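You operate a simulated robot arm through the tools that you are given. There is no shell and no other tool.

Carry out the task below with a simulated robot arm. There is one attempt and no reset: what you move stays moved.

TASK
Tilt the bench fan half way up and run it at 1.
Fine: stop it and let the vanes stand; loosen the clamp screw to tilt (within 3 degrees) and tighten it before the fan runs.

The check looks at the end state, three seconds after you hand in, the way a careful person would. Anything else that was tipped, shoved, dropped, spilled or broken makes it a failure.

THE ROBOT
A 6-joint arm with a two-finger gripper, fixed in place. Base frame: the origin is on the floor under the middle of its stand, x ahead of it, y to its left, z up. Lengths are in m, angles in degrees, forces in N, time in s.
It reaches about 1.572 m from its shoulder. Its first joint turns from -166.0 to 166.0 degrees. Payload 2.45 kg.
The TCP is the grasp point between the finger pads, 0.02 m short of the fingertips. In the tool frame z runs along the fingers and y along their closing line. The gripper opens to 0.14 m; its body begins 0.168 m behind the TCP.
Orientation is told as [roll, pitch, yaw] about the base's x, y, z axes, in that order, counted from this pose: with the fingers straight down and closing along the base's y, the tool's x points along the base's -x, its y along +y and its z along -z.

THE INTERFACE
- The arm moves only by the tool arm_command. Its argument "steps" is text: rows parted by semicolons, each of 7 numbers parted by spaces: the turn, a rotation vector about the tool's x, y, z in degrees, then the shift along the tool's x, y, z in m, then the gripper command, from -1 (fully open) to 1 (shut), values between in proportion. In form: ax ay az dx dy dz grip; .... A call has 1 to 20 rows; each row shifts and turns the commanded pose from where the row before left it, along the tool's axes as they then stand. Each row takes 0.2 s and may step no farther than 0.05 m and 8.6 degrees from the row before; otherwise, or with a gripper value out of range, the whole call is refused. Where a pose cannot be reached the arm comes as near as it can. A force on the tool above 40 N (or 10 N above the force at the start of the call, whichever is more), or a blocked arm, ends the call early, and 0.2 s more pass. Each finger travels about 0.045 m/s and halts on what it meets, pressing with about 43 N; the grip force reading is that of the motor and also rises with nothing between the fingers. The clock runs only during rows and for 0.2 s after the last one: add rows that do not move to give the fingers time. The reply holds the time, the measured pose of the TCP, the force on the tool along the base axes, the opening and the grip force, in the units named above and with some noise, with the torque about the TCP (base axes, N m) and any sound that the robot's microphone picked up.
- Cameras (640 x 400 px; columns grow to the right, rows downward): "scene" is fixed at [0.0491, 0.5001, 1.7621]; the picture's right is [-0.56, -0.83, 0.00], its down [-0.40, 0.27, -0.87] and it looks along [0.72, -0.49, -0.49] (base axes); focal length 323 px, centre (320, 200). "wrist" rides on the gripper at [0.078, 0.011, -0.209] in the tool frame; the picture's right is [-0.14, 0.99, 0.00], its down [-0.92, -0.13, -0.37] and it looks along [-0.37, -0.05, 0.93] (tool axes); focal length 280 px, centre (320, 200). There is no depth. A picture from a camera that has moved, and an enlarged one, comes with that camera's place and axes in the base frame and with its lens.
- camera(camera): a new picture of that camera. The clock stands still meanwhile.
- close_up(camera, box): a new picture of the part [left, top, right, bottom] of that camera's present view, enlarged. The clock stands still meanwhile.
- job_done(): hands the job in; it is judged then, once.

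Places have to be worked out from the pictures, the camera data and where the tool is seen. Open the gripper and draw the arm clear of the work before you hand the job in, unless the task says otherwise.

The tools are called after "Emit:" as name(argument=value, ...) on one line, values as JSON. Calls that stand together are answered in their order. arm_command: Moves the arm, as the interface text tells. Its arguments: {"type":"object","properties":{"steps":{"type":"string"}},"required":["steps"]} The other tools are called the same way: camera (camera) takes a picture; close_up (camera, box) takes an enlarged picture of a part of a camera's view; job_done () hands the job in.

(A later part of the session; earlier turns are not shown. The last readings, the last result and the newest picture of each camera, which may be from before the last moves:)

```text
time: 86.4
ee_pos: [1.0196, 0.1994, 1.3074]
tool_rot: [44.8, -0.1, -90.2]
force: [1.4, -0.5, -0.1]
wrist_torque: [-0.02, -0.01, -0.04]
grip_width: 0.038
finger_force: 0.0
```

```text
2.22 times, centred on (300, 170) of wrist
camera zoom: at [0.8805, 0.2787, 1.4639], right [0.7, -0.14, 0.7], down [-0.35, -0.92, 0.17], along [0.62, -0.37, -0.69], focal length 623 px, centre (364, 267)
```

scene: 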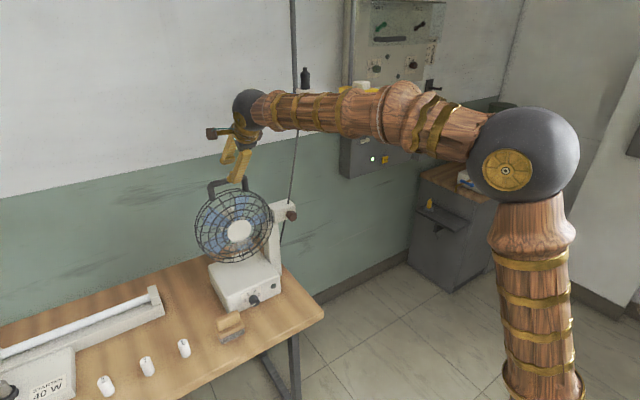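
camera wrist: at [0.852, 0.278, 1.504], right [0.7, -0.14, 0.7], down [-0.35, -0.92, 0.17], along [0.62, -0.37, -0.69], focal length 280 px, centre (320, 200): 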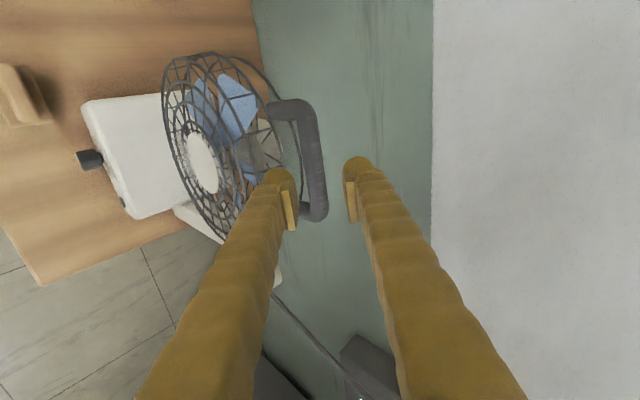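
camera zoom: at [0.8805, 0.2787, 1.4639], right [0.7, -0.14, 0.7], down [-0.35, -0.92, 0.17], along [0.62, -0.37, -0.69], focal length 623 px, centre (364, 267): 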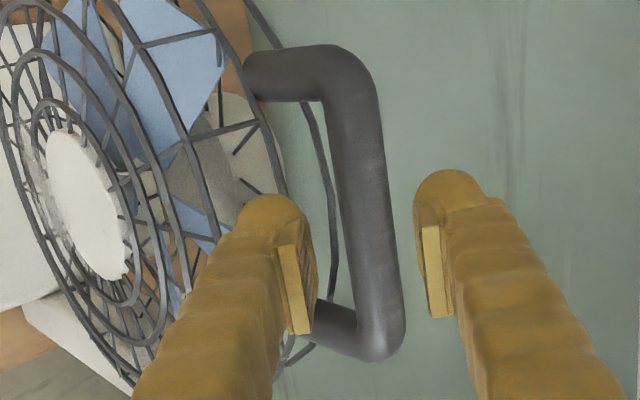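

Aligned within 2 mm; the rim's front ring is just beyond where the tip will stop. Move 26 mm further in and close gently on the bar.

Emit:
arm_command(steps="0 0 0 0 0.001 0.013 0.457; 0 0 0 0 0 0.013 0.457; 0 0 0 0 0 0 0.457")

Emit:
close_up(camera="wrist", box=[210, 80, 390, 260])

```text
time: 87.2
ee_pos: [1.0399, 0.1989, 1.2902]
tool_rot: [44.8, -0.2, -90.2]
force: [0.7, 1.0, 0.7]
wrist_torque: [0.02, 0.01, -0.01]
grip_width: 0.0376
finger_force: 0.1
```

```text
2.22 times, centred on (300, 170) of wrist
camera zoom: at [0.8998, 0.2784, 1.4462], right [0.7, -0.14, 0.7], down [-0.35, -0.92, 0.17], along [0.62, -0.37, -0.69], focal length 623 px, centre (364, 267)
```

zoom: 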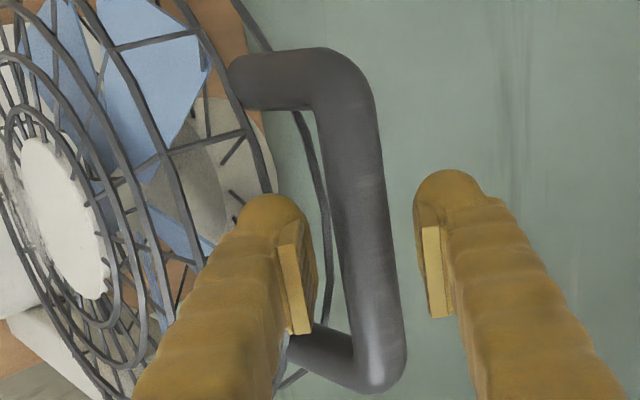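

Bar centred between the pads with no contact. Close gently.

Emit:
arm_command(steps="0 0 0 0 0 0 0.6; 0 0 0 0 0 0 0.68; 0 0 0 0 0 0 0.72; 0 0 0 0 0 0 0.74")

Emit:
close_up(camera="wrist", box=[210, 80, 390, 260])

```text
time: 88.2
ee_pos: [1.0415, 0.1992, 1.2901]
tool_rot: [44.8, -0.2, -90.1]
force: [3.4, 0.1, -0.5]
wrist_torque: [0.05, -0.06, -0.1]
grip_width: 0.02
finger_force: 36.4
```

```text
2.22 times, centred on (300, 170) of wrist
camera zoom: at [0.8998, 0.2785, 1.446], right [0.7, -0.14, 0.7], down [-0.35, -0.92, 0.17], along [0.62, -0.37, -0.69], focal length 623 px, centre (364, 267)
```

zoom: 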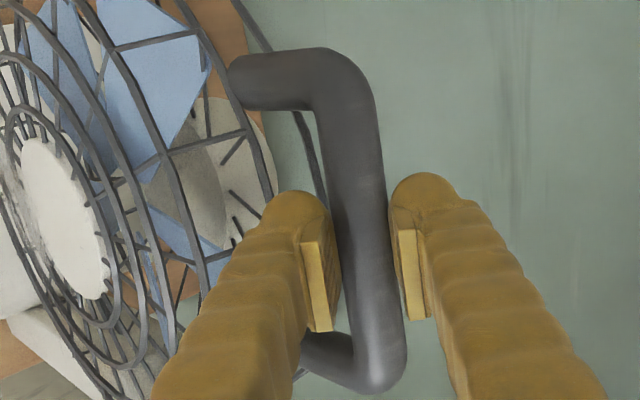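

Gripped at 0.020 with almost no load. Test the lower side first: a gentle 2° tilt-down about the pivot to feel for the stop.

Emit:
arm_command(steps="-1 0 0 0 -0.0023 -0.0023 0.74; -1 0 0 0 -0.0023 -0.0023 0.74; 0 0 0 0 0 0 0.74")

```text
time: 89.0
ee_pos: [1.0334, 0.198, 1.2892]
tool_rot: [46.9, -0.2, -90.1]
force: [5.0, 2.5, 11.9]
wrist_torque: [0.09, -0.2, -0.02]
grip_width: 0.0264
finger_force: 6.8
```

The fingers were pried open while the bar stayed, so the head doesn't go lower (stop, or still held). Return and try 2° up instead.

Emit:
arm_command(steps="1 0 0 0 0.0023 0.0023 0.74; 1 0 0 0 0.0023 0.0023 0.74; 0 0 0 0 0 0 0.74; 1 0 0 0 0.0023 0.0023 0.74; 1 0 0 0 0.0023 0.0023 0.74; 0 0 0 0 0 0 0.74")

Emit:
close_up(camera="wrist", box=[210, 80, 390, 260])

```text
time: 90.4
ee_pos: [1.0471, 0.1983, 1.2869]
tool_rot: [42.7, -0.2, -90.1]
force: [0.0, -4.2, 0.1]
wrist_torque: [0.56, 0.08, -0.74]
grip_width: 0.021
finger_force: 41.6
```

```text
2.22 times, centred on (300, 170) of wrist
camera zoom: at [0.9134, 0.2777, 1.4485], right [0.73, -0.14, 0.67], down [-0.35, -0.92, 0.19], along [0.59, -0.37, -0.72], focal length 623 px, centre (364, 267)
```

zoom: 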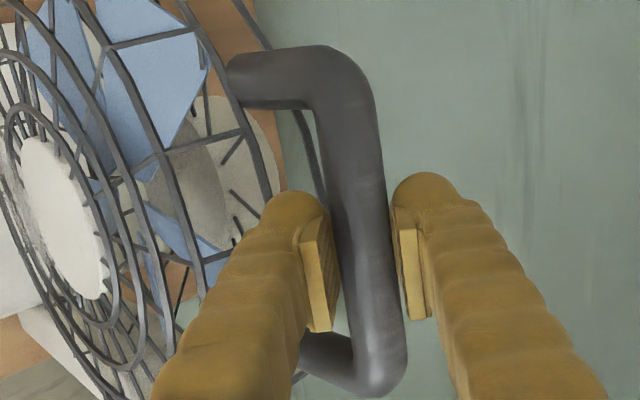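

The head followed up by about 2° (cage unchanged relative to the wrist camera), so it started on its lower stop and is now free. I'll keep tilting up about the pivot in 2° rows, tracking the load.

Emit:
arm_command(steps="2 0 0 0 0.0046 0.0046 0.74; 2 0 0 0 0.0046 0.0046 0.74; 2 0 0 0 0.0046 0.0046 0.74; 0 0 0 0 0 0 0.74")

Emit:
close_up(camera="wrist", box=[210, 80, 390, 260])

```text
time: 91.4
ee_pos: [1.0672, 0.1982, 1.2868]
tool_rot: [36.8, -0.3, -90.1]
force: [0.5, 3.4, 1.8]
wrist_torque: [0.64, -0.14, -0.73]
grip_width: 0.0207
finger_force: 44.7
```

```text
2.22 times, centred on (300, 170) of wrist
camera zoom: at [0.9495, 0.2776, 1.4607], right [0.79, -0.14, 0.59], down [-0.33, -0.92, 0.22], along [0.52, -0.37, -0.77], focal length 623 px, centre (364, 267)
```

zoom: 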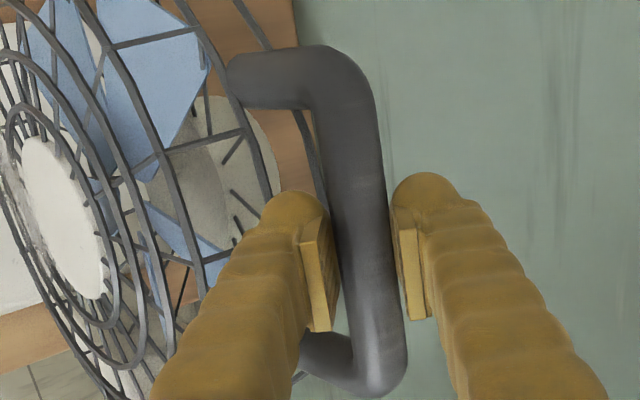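

Head follows rigidly (+8° now) with negligible load. Continue up.

Emit:
arm_command(steps="2 0 0 0 0.0046 0.0046 0.74; 2 0 0 0 0.0046 0.0046 0.74; 2 0 0 0 0.0046 0.0046 0.74; 2 0 0 0 0.0046 0.0046 0.74; 2 0 0 0 0.0046 0.0046 0.74; 0 0 0 0 0 0 0.74")

Emit:
close_up(camera="wrist", box=[210, 80, 390, 260])

```text
time: 92.8
ee_pos: [1.0979, 0.1978, 1.2825]
tool_rot: [27.0, -0.2, -90.0]
force: [11.4, 6.1, 31.9]
wrist_torque: [-0.48, -0.45, 0.89]
grip_width: 0.0206
finger_force: 45.0
```

```text
2.22 times, centred on (300, 170) of wrist
camera zoom: at [1.0124, 0.2774, 1.4724], right [0.88, -0.14, 0.45], down [-0.28, -0.92, 0.27], along [0.38, -0.37, -0.85], focal length 623 px, centre (364, 267)
```

zoom: 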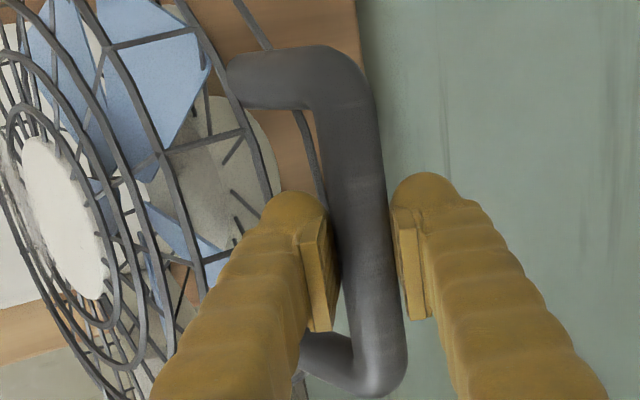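

About +18° so far; the upward load (~34 N radial) says the true pivot is ~6 mm further back (x≈1.047), which also means the lower stop is at exactly level. Relieve radially and continue with the corrected arc.

Emit:
arm_command(steps="0 0 0 0 0.0014 -0.0014 0.74; 0 0 0 0 0 0 0.74")

```text
time: 93.4
ee_pos: [1.0995, 0.1982, 1.2813]
tool_rot: [26.8, -0.2, -90.3]
force: [5.5, 1.1, 25.5]
wrist_torque: [-0.36, -0.08, 0.94]
grip_width: 0.0205
finger_force: 45.1
```

Emit:
arm_command(steps="0 0 0 0 0.002 -0.002 0.74; 0 0 0 0 0 0 0.74")

```text
time: 94.0
ee_pos: [1.1004, 0.1981, 1.2802]
tool_rot: [26.6, -0.2, -90.2]
force: [-4.4, -1.5, -8.0]
wrist_torque: [-0.36, 0.14, 0.91]
grip_width: 0.0207
finger_force: 44.6
```

Load is relaxed. Continue upward with the corrected pivot.

Emit:
arm_command(steps="2 0 0 0 0.0048 0.0044 0.74; 2 0 0 0 0.0048 0.0044 0.74; 2 0 0 0 0.0048 0.0044 0.74; 2 0 0 0 0.0048 0.0044 0.74; 0 0 0 0 0 0 0.74")

Emit:
camera(camera="scene")

```text
time: 94.9
ee_pos: [1.1184, 0.1973, 1.2752]
tool_rot: [20.2, -0.3, -90.1]
force: [0.1, -3.4, -0.7]
wrist_torque: [-0.39, -0.05, 0.81]
grip_width: 0.0207
finger_force: 45.2
stopped in row 4: the force on the tool passed its limit at 44 N (the readings are from after the stop); the commanded pose is now the measured one
```

```text
taken
```

scene: 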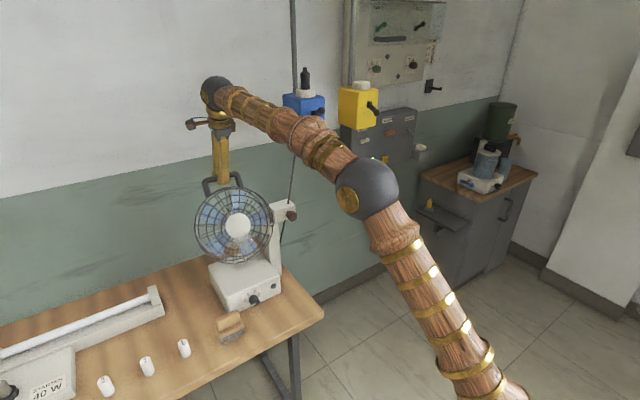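

Stopped at about 24.6° by load. One more small step will tell whether this is the upper stop (tangential resistance).

Emit:
arm_command(steps="1 0 0 0 0.0024 0.0022 0.74; 0 0 0 0 0 0 0.74")

```text
time: 95.5
ee_pos: [1.1222, 0.1981, 1.2737]
tool_rot: [19.2, -0.3, -90.2]
force: [-1.1, -2.2, -1.1]
wrist_torque: [-0.37, 0.04, 0.93]
grip_width: 0.0206
finger_force: 45.2
```

No resistance, so not yet the stop. Continue in small steps.

Emit:
arm_command(steps="1.5 0 0 0 0.0036 0.0033 0.74; 1.5 0 0 0 0.0036 0.0033 0.74; 0 0 0 0 0 0 0.74")

```text
time: 96.3
ee_pos: [1.1302, 0.1999, 1.2704]
tool_rot: [16.3, -0.3, -90.2]
force: [2.5, 1.9, 1.6]
wrist_torque: [-0.27, -0.16, 0.93]
grip_width: 0.0206
finger_force: 45.4
```

+28.5° and still free. Keep going.

Emit:
arm_command(steps="1.5 0 0 0 0.0036 0.0033 0.74; 1.5 0 0 0 0.0036 0.0033 0.74; 0 0 0 0 0 0 0.74")

```text
time: 97.2
ee_pos: [1.1379, 0.1971, 1.2652]
tool_rot: [13.1, -0.3, -90.0]
force: [-15.9, -2.5, 2.5]
wrist_torque: [-0.2, 0.16, 0.99]
grip_width: 0.0206
finger_force: 45.0
stopped in row 3: the force on the tool passed its limit at 41 N (the readings are from after the stop); the commanded pose is now the measured one
```

Now there is a push-back in −x at about 31°. One more degree to confirm that this is the upper stop.

Emit:
arm_command(steps="1 0 0 0 0.0024 0.0022 0.74; 0 0 0 0 0 0 0.74")

Emit:
camera(camera="wrist")

Emit:
close_up(camera="scene", box=[170, 160, 330, 350])

```text
time: 97.5
ee_pos: [1.137, 0.1974, 1.2657]
tool_rot: [12.2, -0.3, -90.2]
force: [-15.9, -1.5, 0.8]
wrist_torque: [0.07, 0.17, 0.14]
grip_width: 0.0207
finger_force: 44.6
stopped in row 1: the force on the tool passed its limit at 53 N (the readings are from after the stop); the commanded pose is now the measured one
```

```text
taken
camera wrist: at [1.1034, 0.2776, 1.4724], right [0.97, -0.14, 0.21], down [-0.2, -0.92, 0.34], along [0.15, -0.37, -0.92], focal length 280 px, centre (320, 200)
```

wrist: 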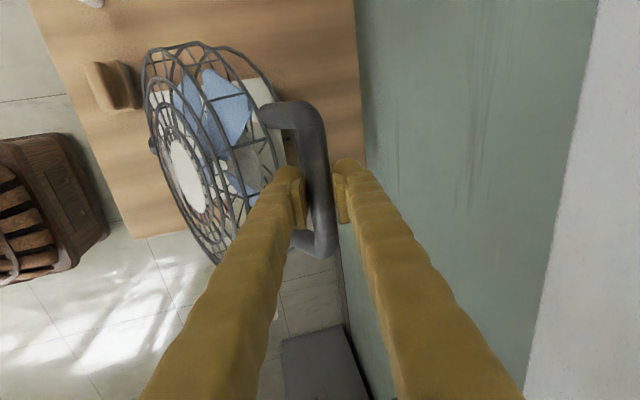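

```text
2.11 times, centred on (250, 255) of scene
camera zoom: at [0.0491, 0.5001, 1.7621], right [-0.56, -0.83, 0.0], down [-0.4, 0.27, -0.87], along [0.72, -0.49, -0.49], focal length 681 px, centre (467, 84)
```

zoom: 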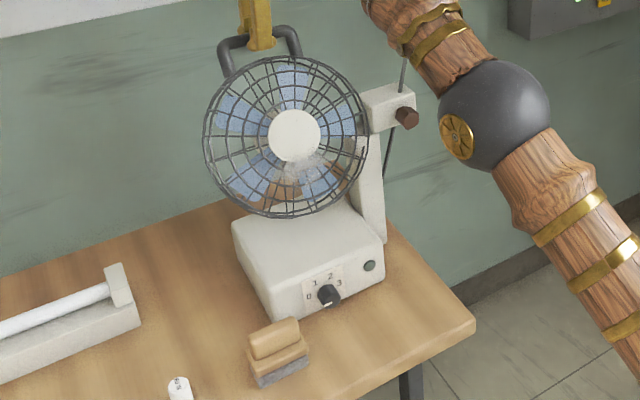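

The load climbs to 53 N with no further travel: that's the upper stop. From the bar's chord (≈0.0955 m on a 0.179 m radius) the range is about 0–30.5°, so half way is ≈15°. Bring the head back down about 15.6° along the arc.

Emit:
arm_command(steps="-1.95 0 0 0 -0.00467 -0.00428 0.74; -1.95 0 0 0 -0.00467 -0.00428 0.74; -1.95 0 0 0 -0.00467 -0.00428 0.74; -1.95 0 0 0 -0.00467 -0.00428 0.74; 0 0 0 0 0 0 0.74")

```text
time: 98.7
ee_pos: [1.1158, 0.1972, 1.2753]
tool_rot: [20.2, -0.4, -90.0]
force: [-2.4, -4.1, 1.1]
wrist_torque: [0.22, 0.12, -0.68]
grip_width: 0.0204
finger_force: 45.2
```

Emit:
arm_command(steps="-2.1 0 0 0 -0.00503 -0.00461 0.74; -2.1 0 0 0 -0.00503 -0.00461 0.74; -2.1 0 0 0 -0.00503 -0.00461 0.74; -2.1 0 0 0 -0.00503 -0.00461 0.74; 0 0 0 0 0 0 0.74; 0 0 0 0 0 0 0.74")

Emit:
camera(camera="wrist")

```text
time: 100.1
ee_pos: [1.0916, 0.1974, 1.2835]
tool_rot: [28.5, -0.3, -90.1]
force: [-7.4, -2.7, -22.3]
wrist_torque: [0.28, 0.27, -0.94]
grip_width: 0.0207
finger_force: 45.7
```

```text
taken
camera wrist: at [0.9999, 0.2778, 1.4726], right [0.87, -0.14, 0.47], down [-0.29, -0.92, 0.27], along [0.4, -0.37, -0.84], focal length 280 px, centre (320, 200)
```

wrist: 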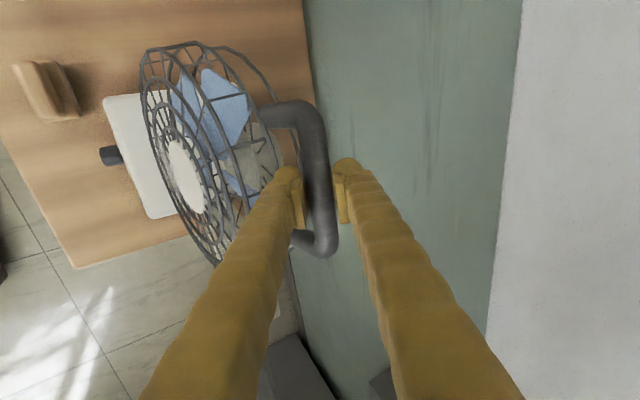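

Bar is at about 15.5° now. Relieve the radial pull slightly, then open the fingers and watch whether the head stays.

Emit:
arm_command(steps="0 0 0 0 -0.0006 0.0008 0.74; 0 0 0 0 0 0 0.65; 0 0 0 0 0 0 0.457; 0 0 0 0 0 0 0.457; 0 0 0 0 0 0 0.457")

Emit:
close_up(camera="wrist", box=[210, 80, 390, 260])

```text
time: 101.3
ee_pos: [1.0906, 0.1985, 1.2852]
tool_rot: [28.5, -0.4, -90.2]
force: [0.3, 0.4, -0.4]
wrist_torque: [0.01, 0.0, -0.02]
grip_width: 0.0381
finger_force: 0.1
```

```text
2.22 times, centred on (300, 170) of wrist
camera zoom: at [0.9993, 0.2777, 1.4735], right [0.87, -0.14, 0.47], down [-0.29, -0.92, 0.27], along [0.4, -0.37, -0.84], focal length 623 px, centre (364, 267)
```

zoom: 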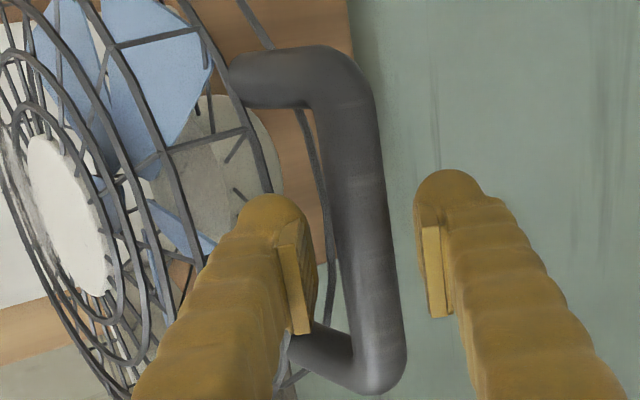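

The head stays put after release (bar still centred). Back the fingers out and retreat.

Emit:
arm_command(steps="0 0 0 0 0 -0.025 0.457; 0 0 0 0 0 -0.04 0.457; 0 0 0 0 0 -0.04 0.457; 0 0 0 0 -0.0374 -0.028 0.457; 0 0 0 0 -0.0374 -0.028 0.457; 0 0 0 0 -0.0374 -0.028 0.457; 0 0 0 0 -0.0374 -0.028 0.457; 0 0 0 0 0 0 0.457")

Emit:
camera(camera="wrist")

Emit:
close_up(camera="scene", box=[180, 165, 280, 270])

```text
time: 103.1
ee_pos: [0.8559, 0.2001, 1.4051]
tool_rot: [28.6, -0.3, -90.2]
force: [-0.7, 0.0, -0.2]
wrist_torque: [-0.03, 0.0, -0.01]
grip_width: 0.0378
finger_force: 0.2
```

```text
taken
camera wrist: at [0.7647, 0.2797, 1.594], right [0.87, -0.14, 0.47], down [-0.29, -0.92, 0.27], along [0.4, -0.37, -0.84], focal length 280 px, centre (320, 200)
```

wrist: 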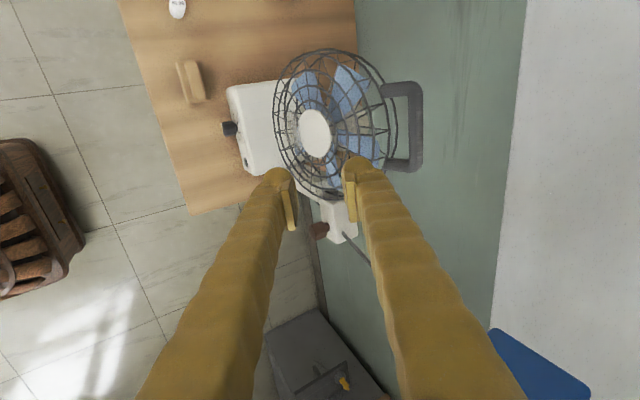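

```text
3.81 times, centred on (230, 218) of scene
camera zoom: at [0.0491, 0.5001, 1.7621], right [-0.56, -0.83, 0.0], down [-0.4, 0.27, -0.87], along [0.72, -0.49, -0.49], focal length 1232 px, centre (663, 133)
```

zoom: 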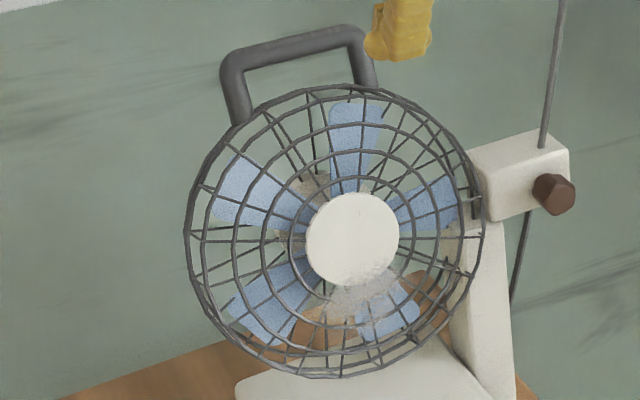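

The picture shows hub and handle shifted just as a 15° tilt predicts. Now roll back, go to y≈0 in the arm plane and level the tool for the clamp screw.

Emit:
arm_command(steps="0 0 -8.2 0 0 0 0.143; 0 0 -8.2 0 0 0 0.143; 0 0 -8.2 0 0 0 0.143; 0 0 -8.2 0 0 0 0.143; 0 0 -8.2 0 0 0 0.143; 0 0 -8.2 0 0 0 0.143; 0 0 -8.2 0 0 0 0.143; 0 0 -8.2 0 0 0 0.143; 0 0 -8.2 0 0 0 0.143; 0 0 -8.2 0 0 0 0.143; 0 0 -8.0 0 0 0 0.143; 0 0 0 0 -0.05 0 0.143; 0 0 0 0 -0.05 0 0.143; 0 0 0 0 -0.05 0 0.143; 0 0 0 0 -0.05 0 0.143; 0 0 0 0 0 0 0.143")

```text
time: 106.5
ee_pos: [0.8539, -0.0035, 1.4042]
tool_rot: [-0.3, -28.6, 0.2]
force: [0.6, 0.1, 0.4]
wrist_torque: [-0.02, 0.0, 0.01]
grip_width: 0.0601
finger_force: 0.1
```

Emit:
arm_command(steps="0 -7.68 0 0 0.0005 0 0.143; 0 -7.68 0 0 0.0005 0 0.143; 0 -7.68 0 0 0.0005 0 0.143; 0 -7.68 0 0 0.0005 0 0.143; 0 -7.68 0 0 0.0005 0 0.143; 0 -7.68 0 0 0.0005 0 0.143; 0 -7.68 0 0 0 0 0.143; 0 -7.64 0 0 0 0 0.143; 0 0 0 0.05 -0.0005 0.008 0.143; 0 0 0 0.05 -0.0005 0.008 0.143; 0 0 0 0.05 -0.0005 0.008 0.143; 0 0 0 0.05 -0.0005 0.005 0.143; 0 0 0 0.05 -0.0005 0.005 0.143; 0 0 0 0.05 -0.0005 0.005 0.143; 0 0 0 0 0 0 0.143")

Emit:
camera(camera="wrist")

```text
refused: row 9 steps farther than a row can; nothing moved
```

```text
taken
camera wrist: at [0.6845, 0.0087, 1.5513], right [0.12, 0.99, 0.06], down [0.63, -0.13, 0.76], along [0.77, -0.06, -0.64], focal length 280 px, centre (320, 200)
```

wrist: 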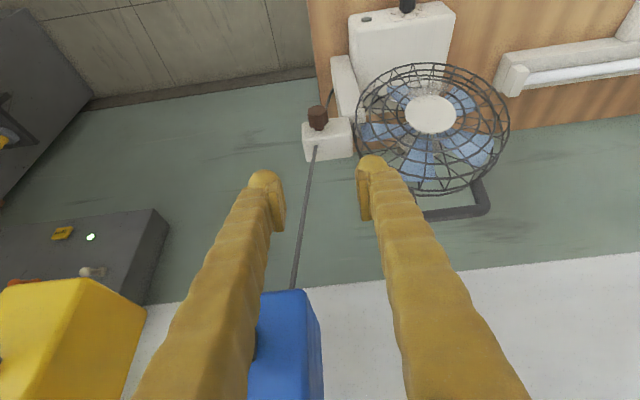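

The row was slightly over the step limit; nothing moved. Resend with smaller shifts.

Emit:
arm_command(steps="0 -7.68 0 0 0.0005 0 0.143; 0 -7.68 0 0 0.0005 0 0.143; 0 -7.68 0 0 0.0005 0 0.143; 0 -7.68 0 0 0.0005 0 0.143; 0 -7.68 0 0 0.0005 0 0.143; 0 -7.68 0 0 0.0005 0 0.143; 0 -7.68 0 0 0 0 0.143; 0 -7.64 0 0 0 0 0.143; 0 0 0 0.049 -0.0005 0.006 0.143; 0 0 0 0.049 -0.0005 0.006 0.143; 0 0 0 0.049 -0.0005 0.006 0.143; 0 0 0 0.049 -0.0005 0.006 0.143; 0 0 0 0.049 -0.0005 0.006 0.143; 0 0 0 0.049 -0.0005 0.006 0.143; 0 0 0 0.008 0 0 0.143; 0 0 0 0 0 0 0.143")

Emit:
camera(camera="wrist")

```text
time: 109.9
ee_pos: [0.8917, -0.002, 1.1029]
tool_rot: [-90.7, -89.7, 90.6]
force: [0.2, -0.4, 0.4]
wrist_torque: [-0.02, -0.04, 0.02]
grip_width: 0.0601
finger_force: 0.1
```

```text
taken
camera wrist: at [0.6816, 0.01, 1.0245], right [0.0, 0.99, 0.13], down [-0.37, -0.12, 0.92], along [0.93, -0.05, 0.37], focal length 280 px, centre (320, 200)
```

wrist: 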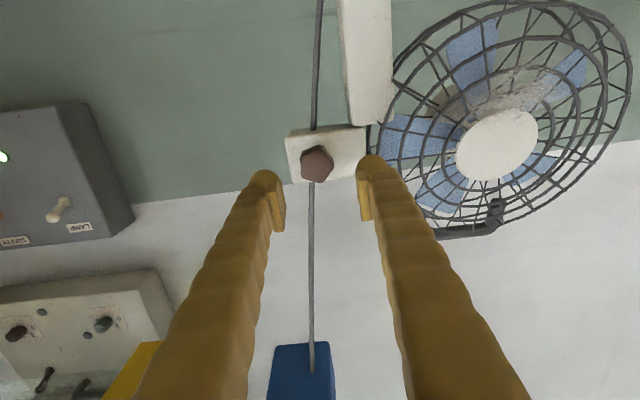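

Level in front of the screw again. Roll the fingers to −90° so that tightening can run clockwise from there.

Emit:
arm_command(steps="0 0 -8.2 0 0 0 0.143; 0 0 -8.2 0 0 0 0.143; 0 0 -8.2 0 0 0 0.143; 0 0 -8.2 0 0 0 0.143; 0 0 -8.2 0 0 0 0.143; 0 0 -8.2 0 0 0 0.143; 0 0 -8.2 0 0 0 0.143; 0 0 -8.2 0 0 0 0.143; 0 0 -8.2 0 0 0 0.143; 0 0 -8.2 0 0 0 0.143; 0 0 -8.0 0 0 0 0.143; 0 0 0 0 0 0.03 0.143; 0 0 0 0 0 0 0.143")

Emit:
close_up(camera="wrist", box=[240, 100, 400, 240])

```text
time: 112.7
ee_pos: [0.9213, -0.0032, 1.1032]
tool_rot: [-90.0, 0.3, 89.9]
force: [-0.1, -0.5, 0.5]
wrist_torque: [-0.01, -0.02, 0.02]
grip_width: 0.0601
finger_force: 0.0
```

```text
2.86 times, centred on (320, 170) of wrist
camera zoom: at [0.7113, -0.0807, 1.0923], right [0.0, 0.13, -0.99], down [-0.37, 0.92, 0.12], along [0.93, 0.36, 0.05], focal length 801 px, centre (320, 286)
```

zoom: 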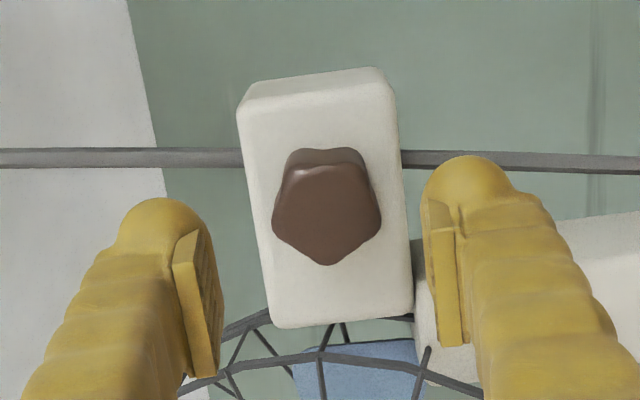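

Knob axis reads y≈−0.003, z≈1.101. Shift 2 mm down, advance 57 mm and close on the knob.

Emit:
arm_command(steps="0 0 0 0 0.002 0.029 0.143; 0 0 0 0 0 0.028 0.143; 0 0 0 0 0 0 0.3; 0 0 0 0 0 0 0.45; 0 0 0 0 0 0 0.5; 0 0 0 0 0 0 0.5")

Emit:
close_up(camera="wrist", box=[240, 120, 400, 240])

```text
time: 114.1
ee_pos: [0.9765, -0.0022, 1.1011]
tool_rot: [-90.0, 0.3, 89.9]
force: [2.2, 0.0, -5.4]
wrist_torque: [0.03, -0.01, 0.02]
grip_width: 0.0382
finger_force: 2.3
```

```text
3.33 times, centred on (320, 180) of wrist
camera zoom: at [0.7667, -0.0799, 1.0913], right [0.0, 0.13, -0.99], down [-0.37, 0.92, 0.12], along [0.93, 0.36, 0.05], focal length 935 px, centre (320, 267)
```

zoom: 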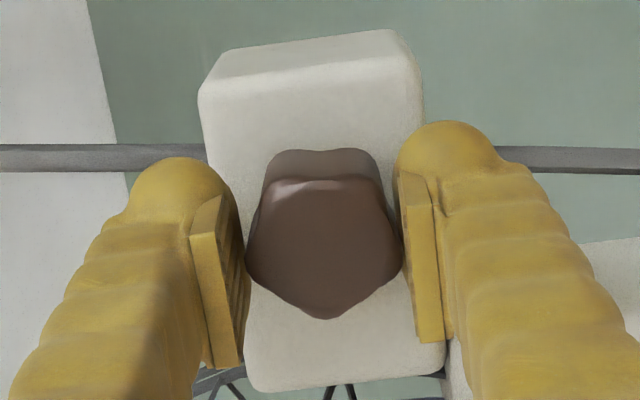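

The pads meet two vertices here, an insecure grip. Open slightly, rotate −18° so one pad meets a flat, and close again.

Emit:
arm_command(steps="0 0 0 0 0 0 0.28; 0 0 0 0 0 0 0.28; 0 0 -6 0 0 0 0.28; 0 0 -6 0 0 0 0.28; 0 0 -6 0 0 0 0.28; 0 0 0 0 0 0 0.45; 0 0 0 0 0 0 0.6; 0 0 0 0 0 0 0.7; 0 0 0 0 0 0 0.7")

Emit:
close_up(camera="wrist", box=[240, 120, 400, 240])

```text
time: 116.1
ee_pos: [0.9773, -0.003, 1.1]
tool_rot: [-89.8, 18.3, 89.9]
force: [4.3, -10.1, -22.9]
wrist_torque: [0.04, 0.2, -0.04]
grip_width: 0.034
finger_force: 44.8
```

```text
3.33 times, centred on (320, 180) of wrist
camera zoom: at [0.7673, -0.0798, 1.1146], right [0.0, -0.18, -0.98], down [-0.37, 0.92, -0.17], along [0.93, 0.36, -0.07], focal length 935 px, centre (320, 267)
```

zoom: 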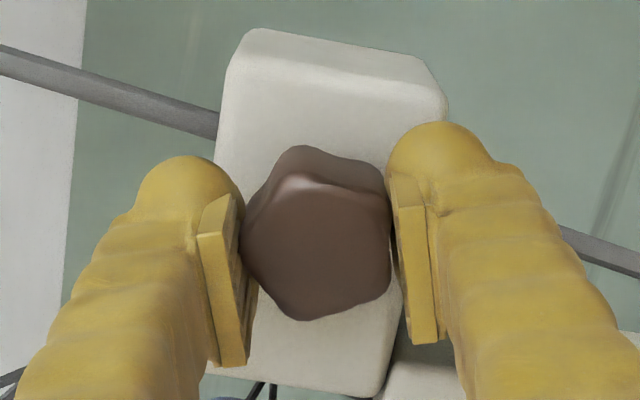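

Good seat (0.034). Ease the side load by 1.5 mm and start tightening clockwise.

Emit:
arm_command(steps="0 0 0 0 0.0015 0 0.7; 0 0 5 0 0 0 0.7; 0 0 5 0 0 0 0.7; 0 0 5 0 0 0 0.7")

```text
time: 117.1
ee_pos: [0.9768, -0.003, 1.1001]
tool_rot: [-90.0, 3.2, 89.9]
force: [-8.8, -3.4, -11.5]
wrist_torque: [0.02, 0.07, 0.0]
grip_width: 0.034
finger_force: 44.9
```

Emit:
arm_command(steps="0 0 5 0 0.0006 0 0.7; 0 0 5 0 0 0 0.7; 0 0 5 0 0 0 0.7; 0 0 5 0 0 0 0.7; 0 0 5 0 0 0 0.7")

```text
time: 118.3
ee_pos: [0.9777, -0.0028, 1.1006]
tool_rot: [-90.1, -21.8, 89.9]
force: [-22.3, 5.4, 16.0]
wrist_torque: [-0.02, -0.19, -0.02]
grip_width: 0.0339
finger_force: 45.0
```

Turning steadily (40° so far, torque low). Ease and continue.

Emit:
arm_command(steps="0 0 0 -0.0007 -0.0008 -0.0009 0.7; 0 0 5 0 0 0 0.7; 0 0 5 0 0 0 0.7; 0 0 5 0 0 0 0.7; 0 0 5 0 0 0 0.7")

```text
time: 119.4
ee_pos: [0.9773, -0.0026, 1.1007]
tool_rot: [-90.2, -36.7, 90.0]
force: [4.3, -0.1, -0.3]
wrist_torque: [0.03, -0.01, 0.13]
grip_width: 0.0342
finger_force: 44.7
stopped in row 5: the force on the tool passed its limit at 41 N (the readings are from after the stop); the commanded pose is now the measured one
```

Emit:
arm_command(steps="0 0 4 0 0 0 0.7; 0 0 4 0 0 0 0.7; 0 0 4 0 0 0 0.7; 0 0 4 0 0 0 0.7")

```text
time: 120.4
ee_pos: [0.9778, -0.0041, 1.1027]
tool_rot: [-90.3, -52.8, 90.0]
force: [-7.0, -5.0, 4.6]
wrist_torque: [-0.05, 0.02, -0.18]
grip_width: 0.0342
finger_force: 44.5
```

Emit:
arm_command(steps="0 0 4 0 0 0 0.7; 0 0 4 0 0 0 0.7; 0 0 4 0 0 0 0.7; 0 0 4 0 0 0 0.7")

```text
time: 121.4
ee_pos: [0.9775, -0.005, 1.1026]
tool_rot: [-90.5, -68.9, 90.3]
force: [-5.8, -16.3, 10.2]
wrist_torque: [-0.07, -0.11, -0.19]
grip_width: 0.0342
finger_force: 44.5
```

87° tightened so far, torque still low. Ease and go on.

Emit:
arm_command(steps="0 0 0 -0.0003 -0.0009 0 0.7; 0 0 4 0 0 0 0.7; 0 0 4 0 0 0 0.7; 0 0 4 0 0 0 0.7; 0 0 4 0 0 0 0.7")

```text
time: 122.6
ee_pos: [0.9776, -0.0054, 1.1029]
tool_rot: [-92.0, -85.0, 91.7]
force: [-8.7, -12.2, 7.9]
wrist_torque: [0.0, -0.01, -0.15]
grip_width: 0.0342
finger_force: 45.0
```

Emit:
arm_command(steps="0 0 0 -0.0004 -0.0006 -0.0003 0.7; 0 0 4 0 0 0 0.7; 0 0 4 0 0 0 0.7; 0 0 4 0 0 0 0.7; 0 0 4 0 0 0 0.7")

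```text
time: 123.8
ee_pos: [0.9771, -0.0057, 1.1024]
tool_rot: [90.6, -79.1, -90.8]
force: [11.8, -23.5, 0.2]
wrist_torque: [-0.02, -0.01, -0.26]
grip_width: 0.0339
finger_force: 45.2
```

Emit:
arm_command(steps="0 0 0 0 -0.0012 0 0.7; 0 0 4 0 0 0 0.7; 0 0 4 0 0 0 0.7; 0 0 4 0 0 0 0.7")

Emit:
close_up(camera="wrist", box=[240, 120, 400, 240])

```text
time: 124.8
ee_pos: [0.9769, -0.0054, 1.1019]
tool_rot: [90.2, -67.2, -90.2]
force: [-3.9, -12.4, -0.6]
wrist_torque: [-0.82, 0.03, -0.12]
grip_width: 0.0347
finger_force: 45.4
```

```text
3.33 times, centred on (320, 180) of wrist
camera zoom: at [0.7672, 0.0354, 1.034], right [0.0, 0.86, 0.51], down [-0.37, -0.47, 0.8], along [0.93, -0.19, 0.32], focal length 935 px, centre (320, 267)
```

zoom: 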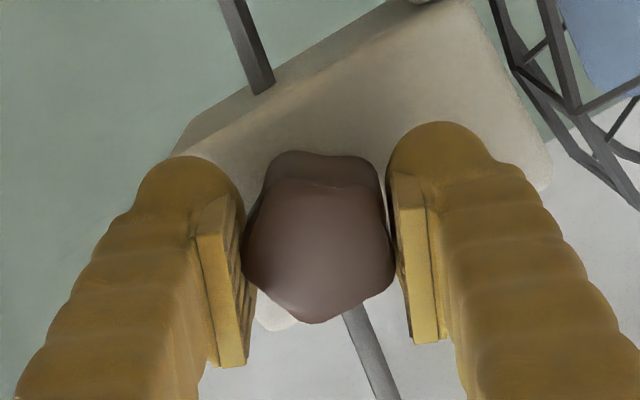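

Torque −0.82 Nm and the pads begin to slip: the screw is back at its tight end (≈125–130°). Release, back off, unroll and compare with the original view.

Emit:
arm_command(steps="0 0 0 0 0 0 0.25; 0 0 0 0 0 0 0.2; 0 0 0 0 0 0 0.2; 0 0 0 0 0 -0.04 0.143; 0 0 0 0 0 -0.04 0.143; 0 0 0 0 0 -0.04 0.143; 0 0 -7.7 0 0 0 0.143; 0 0 -7.7 0 0 0 0.143; 0 0 -7.5 0 0 0 0.143; 0 0 0 0 0 -0.04 0.143; 0 0 0 0 0 -0.04 0.143; 0 0 0 0 0 0 0.143")

Emit:
camera(camera="wrist")

Emit:
close_up(camera="wrist", box=[275, 90, 375, 180])

Emit:
close_up(camera="scene", box=[180, 165, 280, 270])

```text
time: 127.4
ee_pos: [0.7824, -0.0067, 1.1052]
tool_rot: [-135.1, -89.8, 135.0]
force: [-0.7, -0.7, -0.5]
wrist_torque: [-0.01, -0.01, 0.02]
grip_width: 0.06
finger_force: 0.1
out of reach, approached as far as the arm can: row 11
```

```text
taken
camera wrist: at [0.5719, 0.0055, 1.0271], right [0.0, 0.99, 0.14], down [-0.37, -0.13, 0.92], along [0.93, -0.05, 0.37], focal length 280 px, centre (320, 200)
```

wrist: 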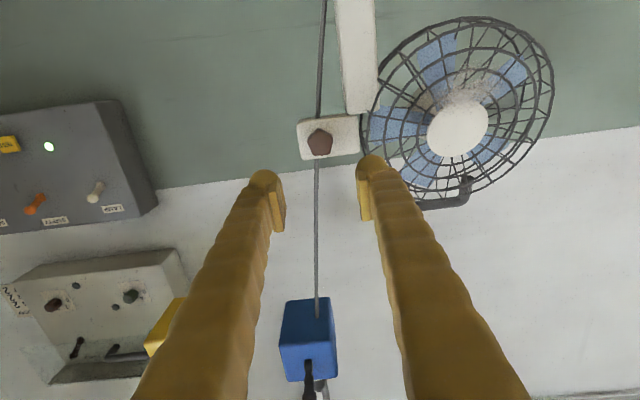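

```text
4.44 times, centred on (325, 135) of wrist
camera zoom: at [0.5719, 0.0055, 1.0271], right [0.0, 0.99, 0.14], down [-0.37, -0.13, 0.92], along [0.93, -0.05, 0.37], focal length 1246 px, centre (298, 489)
```

zoom: 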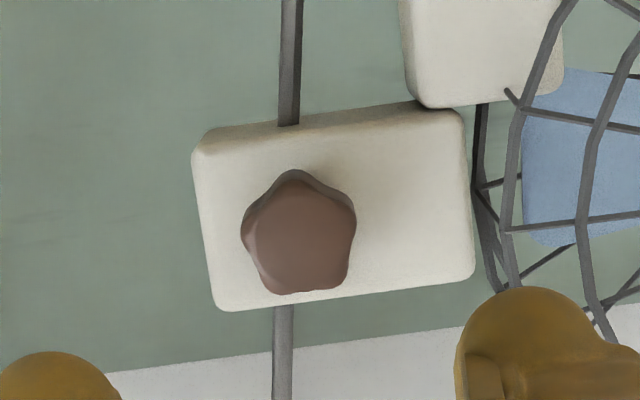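

```text
3.81 times, centred on (230, 218) of scene
camera zoom: at [0.0491, 0.5001, 1.7621], right [-0.56, -0.83, 0.0], down [-0.4, 0.27, -0.87], along [0.72, -0.49, -0.49], focal length 1232 px, centre (663, 133)
```

zoom: 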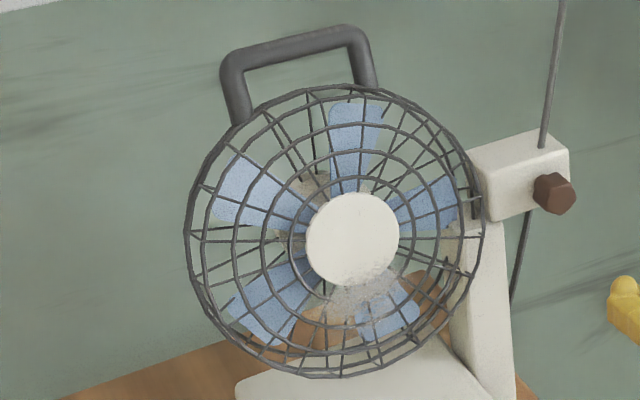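

The screw's lobes are back at (slightly past) their original tight position, and the head has kept its tilt. Now for speed 1: lower the pitch slope a little and move over to the speed knob.

Emit:
arm_command(steps="0 8.1 0 0 0 0 0.286; 0 8.1 0 0 0 0 0.286; 0 0 0 0 0.0444 0 0.286; 0 0 0 0 0.0444 0 0.286; 0 0 0 0 0.0444 0 0.286; 0 0 0 0 0.0444 0 0.286; 0 0 0 0 0.0444 0 0.286; 0 0 0 0 0 0 0.286")

Emit:
camera(camera="wrist")

Emit:
close_up(camera="wrist", box=[220, 80, 420, 300])

```text
time: 129.2
ee_pos: [0.7836, 0.215, 1.1051]
tool_rot: [-0.3, -73.9, 0.0]
force: [-0.3, -0.4, -0.7]
wrist_torque: [0.03, 0.04, -0.02]
grip_width: 0.0499
finger_force: 0.1
```

```text
taken
camera wrist: at [0.561, 0.2277, 1.0883], right [0.04, 0.99, 0.13], down [-0.1, -0.13, 0.99], along [0.99, -0.05, 0.09], focal length 280 px, centre (320, 200)
```

wrist: 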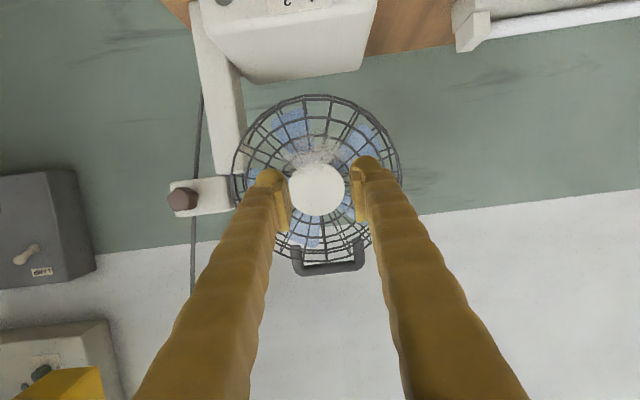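

```text
1.82 times, centred on (320, 190) of wrist
camera zoom: at [0.561, 0.2277, 1.0883], right [0.04, 0.99, 0.13], down [-0.1, -0.13, 0.99], along [0.99, -0.05, 0.09], focal length 510 px, centre (320, 218)
```

zoom: 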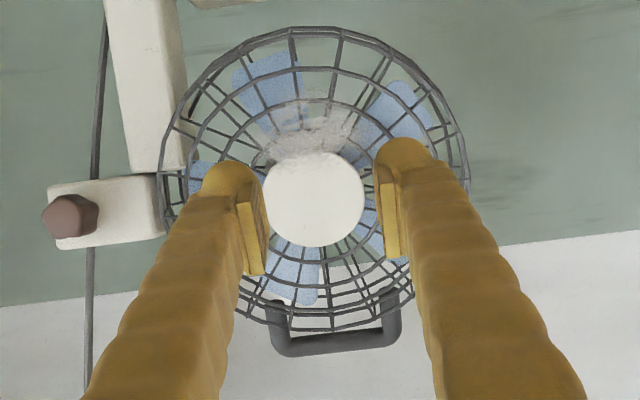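

Hub and handle in this view both fit a tilt of about 15–16°. Now lower onto the speed-knob axis at standoff.

Emit:
arm_command(steps="0 0 0 0.048 0 0.014 0.286; 0 0 0 0.048 0 0.014 0.286; 0 0 0 0.048 0 0.014 0.286; 0 0 0 0.048 0 0.014 0.286; 0 0 0 0.048 0 0.014 0.286; 0 0 0 0 0 0 0.286")

Emit:
camera(camera="wrist")

Emit:
close_up(camera="wrist", box=[240, 120, 400, 240])

```text
time: 130.6
ee_pos: [0.7856, 0.2158, 0.8542]
tool_rot: [-0.2, -74.0, 0.1]
force: [-0.2, 0.1, -0.8]
wrist_torque: [0.02, 0.0, -0.02]
grip_width: 0.0499
finger_force: 0.1
```

```text
taken
camera wrist: at [0.5631, 0.2279, 0.8372], right [0.04, 0.99, 0.13], down [-0.1, -0.13, 0.99], along [0.99, -0.05, 0.09], focal length 280 px, centre (320, 200)
```

wrist: 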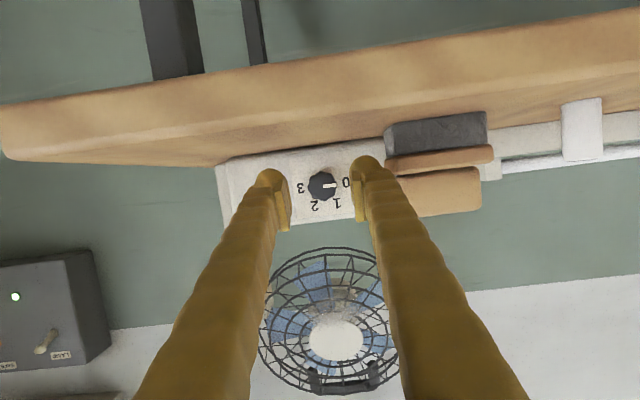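

```text
3.33 times, centred on (320, 180) of wrist
camera zoom: at [0.5631, 0.2279, 0.8372], right [0.04, 0.99, 0.13], down [-0.1, -0.13, 0.99], along [0.99, -0.05, 0.09], focal length 935 px, centre (320, 267)
```

zoom: 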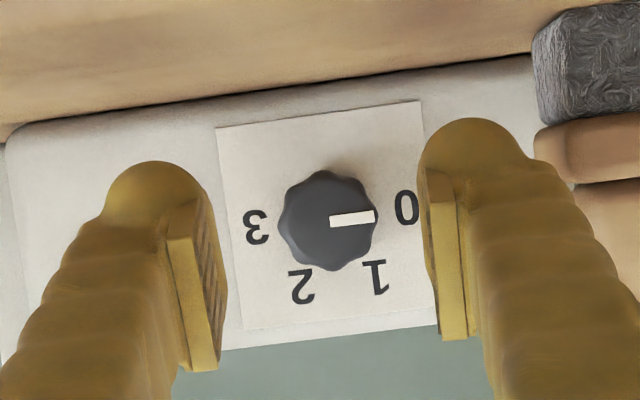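

Knob at 0, axis confirmed at y=0.216, z=0.853. Pre-turn the fingers −30° and advance over the knob.

Emit:
arm_command(steps="2.09 0 -7.2 0 0 0 0.286; 2.09 0 -7.2 0 0 0 0.286; 2.09 0 -7.2 0 0 0 0.286; 2.09 0 -7.2 0 0 0 0.286; 0 0 0 -0.0098 0 0.0336 0.286; 0 0 0 -0.0098 0 0.0336 0.286; 0 0 0 -0.0098 0 0.0333 0.286; 0 0 0 0 0 0 0.286")

Emit:
close_up(camera="wrist", box=[240, 120, 400, 240])

Emit:
close_up(camera="scene", box=[200, 260, 320, 370])

```text
time: 132.4
ee_pos: [0.8876, 0.2152, 0.8538]
tool_rot: [-64.5, -56.4, 59.9]
force: [-0.5, -0.7, -0.5]
wrist_torque: [-0.01, 0.03, -0.02]
grip_width: 0.0502
finger_force: 0.1
```

```text
3.33 times, centred on (320, 180) of wrist
camera zoom: at [0.6647, 0.2174, 0.8345], right [0.04, 0.92, -0.38], down [-0.1, 0.38, 0.92], along [0.99, 0.0, 0.11], focal length 935 px, centre (320, 267)
```

zoom: 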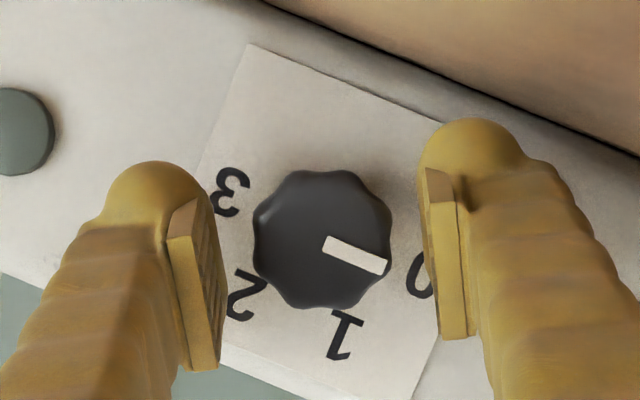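

```text
3.64 times, centred on (260, 315) of scene
camera zoom: at [0.0491, 0.5001, 1.7621], right [-0.56, -0.83, 0.0], down [-0.4, 0.27, -0.87], along [0.72, -0.49, -0.49], focal length 1176 px, centre (538, -218)
```

zoom: 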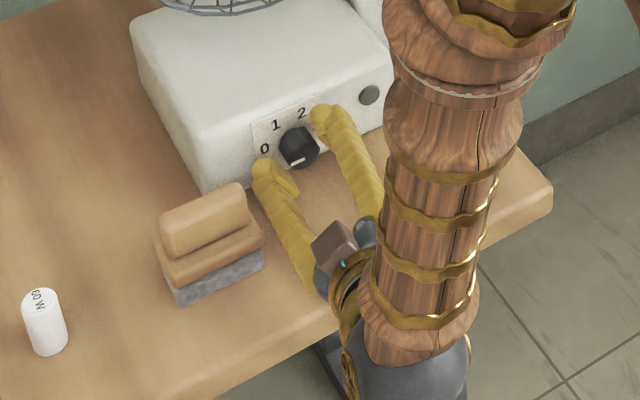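

Straddling the knob with good clearance. Centre by ~1 mm and close.

Emit:
arm_command(steps="0 0 0 0.0012 0.0002 0.0004 0.286; 0 0 0 0 0 0 0.5; 0 0 0 0 0 0 0.65; 0 0 0 0 0 0 0.65; 0 0 0 0 0 0 0.65")

```text
time: 133.6
ee_pos: [0.8878, 0.2152, 0.8538]
tool_rot: [-64.5, -56.3, 59.9]
force: [4.5, 2.3, -2.7]
wrist_torque: [0.02, 0.06, 0.03]
grip_width: 0.0324
finger_force: 45.3
```

Low load. Turn clockwise in 4° steps toward 1.

Emit:
arm_command(steps="-1.12 0 3.84 0 0 0 0.65; -1.12 0 3.84 0 0 0 0.65; -1.12 0 3.84 0 0 0 0.65; -1.12 0 3.84 0 0 0 0.65")

```text
time: 134.6
ee_pos: [0.8872, 0.2156, 0.8544]
tool_rot: [-42.1, -68.8, 39.9]
force: [-23.3, -5.1, 10.9]
wrist_torque: [-0.05, -0.11, 0.0]
grip_width: 0.0323
finger_force: 44.6
```

Emit:
arm_command(steps="0 0 0 -0.0002 -0.0004 -0.0011 0.65; -1.12 0 3.84 0 0 0 0.65; -1.12 0 3.84 0 0 0 0.65; -1.12 0 3.84 0 0 0 0.65")

Emit:
close_up(camera="wrist", box=[240, 120, 400, 240])

```text
time: 135.6
ee_pos: [0.8876, 0.2152, 0.8522]
tool_rot: [-7.2, -73.8, 6.6]
force: [19.1, -12.3, -11.2]
wrist_torque: [-0.03, 0.03, -0.09]
grip_width: 0.0325
finger_force: 44.5
```

```text
3.33 times, centred on (320, 180) of wrist
camera zoom: at [0.6648, 0.2263, 0.8359], right [0.04, 0.99, 0.1], down [-0.1, -0.09, 0.99], along [0.99, -0.05, 0.09], focal length 935 px, centre (320, 267)
```

zoom: 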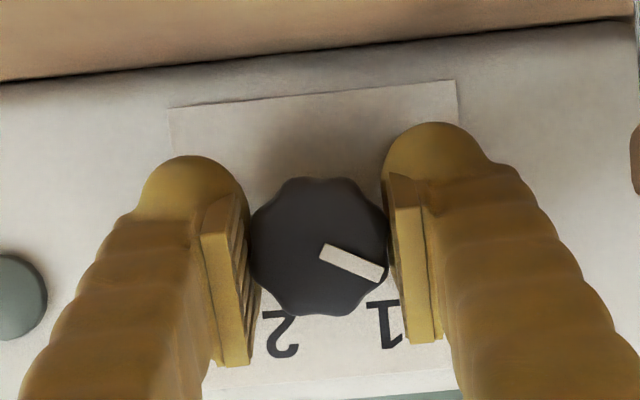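

Halfway (pointer about 30° from 0). Ease and continue the remaining 30°.

Emit:
arm_command(steps="0 0 0 0.0003 -0.0007 0.001 0.65; -1.12 0 3.84 0 0 0 0.65; -1.12 0 3.84 0 0 0 0.65; -1.12 0 3.84 0 0 0 0.65; -1.12 0 3.84 0 0 0 0.65")

Emit:
close_up(camera="wrist", box=[200, 100, 440, 260])

```text
time: 136.8
ee_pos: [0.888, 0.214, 0.8522]
tool_rot: [41.9, -68.9, -39.9]
force: [-29.2, -11.0, -0.6]
wrist_torque: [0.0, -0.03, -0.13]
grip_width: 0.0325
finger_force: 44.9
```

```text
2.50 times, centred on (320, 180) of wrist
camera zoom: at [0.6649, 0.2299, 0.8393], right [0.04, 0.93, 0.37], down [-0.1, -0.36, 0.93], along [0.99, -0.07, 0.08], focal length 701 px, centre (320, 250)
```

zoom: 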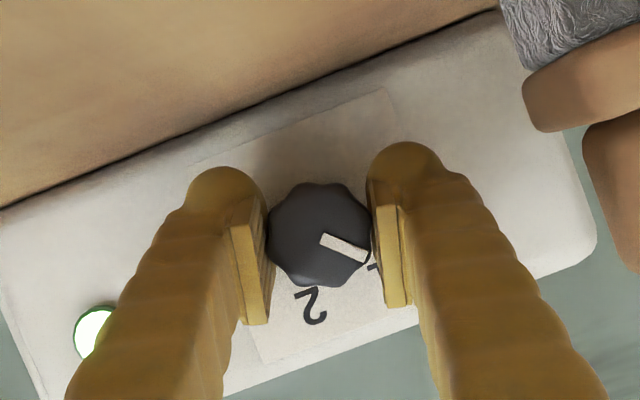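

The light has come on; pointer is at ~46°, 1 is at 60°. Ease and turn the last 13–14°.

Emit:
arm_command(steps="0 0 0 0.0002 -0.0006 -0.0013 0.65; -1.12 0 3.84 0 0 0 0.65; -1.12 0 3.84 0 0 0 0.65; -1.12 0 3.84 0 0 0 0.65; -0.45 0 1.54 0 0 0 0.65")

Emit:
close_up(camera="wrist", box=[200, 100, 440, 260])

```text
time: 138.0
ee_pos: [0.8874, 0.2145, 0.8534]
tool_rot: [62.2, -58.4, -58.3]
force: [29.7, 15.4, -16.1]
wrist_torque: [0.02, 0.28, 0.05]
grip_width: 0.0326
finger_force: 44.6
```

```text
2.50 times, centred on (320, 180) of wrist
camera zoom: at [0.6648, 0.2323, 0.8428], right [0.04, 0.82, 0.58], down [-0.1, -0.57, 0.82], along [0.99, -0.09, 0.06], focal length 701 px, centre (320, 250)
```

zoom: 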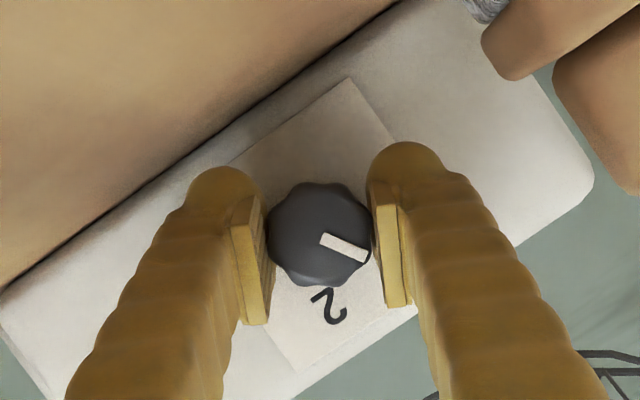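

Pointer is now ~58° from 0, i.e. on 1. Release and back off to check.

Emit:
arm_command(steps="0 0 0 0 0 0 0.4; 0 0 0 0 0 0 0.286; 0 0 0 0 0 0 0.286; 0 0 0 0.0112 0 -0.0384 0.286; 0 0 0 0.0112 0 -0.0384 0.286; 0 0 0 0.0056 0 -0.0192 0.286; 2.2 0 -7.58 0 0 0 0.286; 2.2 0 -7.58 0 0 0 0.286; 2.2 0 -7.58 0 0 0 0.286; 1.1 0 -3.8 0 0 0 0.286; 0 0 0 0 0 0 0.286")

Emit:
camera(camera="wrist")

Emit:
close_up(camera="wrist", box=[240, 120, 400, 240])

```text
time: 140.4
ee_pos: [0.7872, 0.2136, 0.8527]
tool_rot: [-0.5, -73.9, 0.4]
force: [-0.1, -0.8, -0.7]
wrist_torque: [0.01, 0.06, 0.01]
grip_width: 0.0501
finger_force: 0.1
```

```text
taken
camera wrist: at [0.5646, 0.2261, 0.8357], right [0.04, 0.99, 0.13], down [-0.1, -0.13, 0.99], along [0.99, -0.05, 0.09], focal length 280 px, centre (320, 200)
```

wrist: 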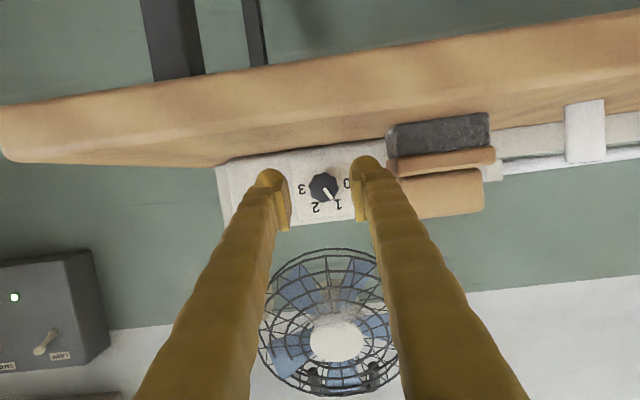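

```text
3.33 times, centred on (320, 180) of wrist
camera zoom: at [0.5646, 0.2261, 0.8357], right [0.04, 0.99, 0.13], down [-0.1, -0.13, 0.99], along [0.99, -0.05, 0.09], focal length 935 px, centre (320, 267)
```

zoom: 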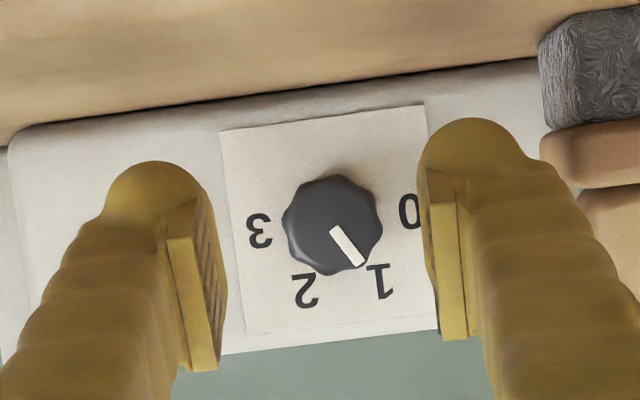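

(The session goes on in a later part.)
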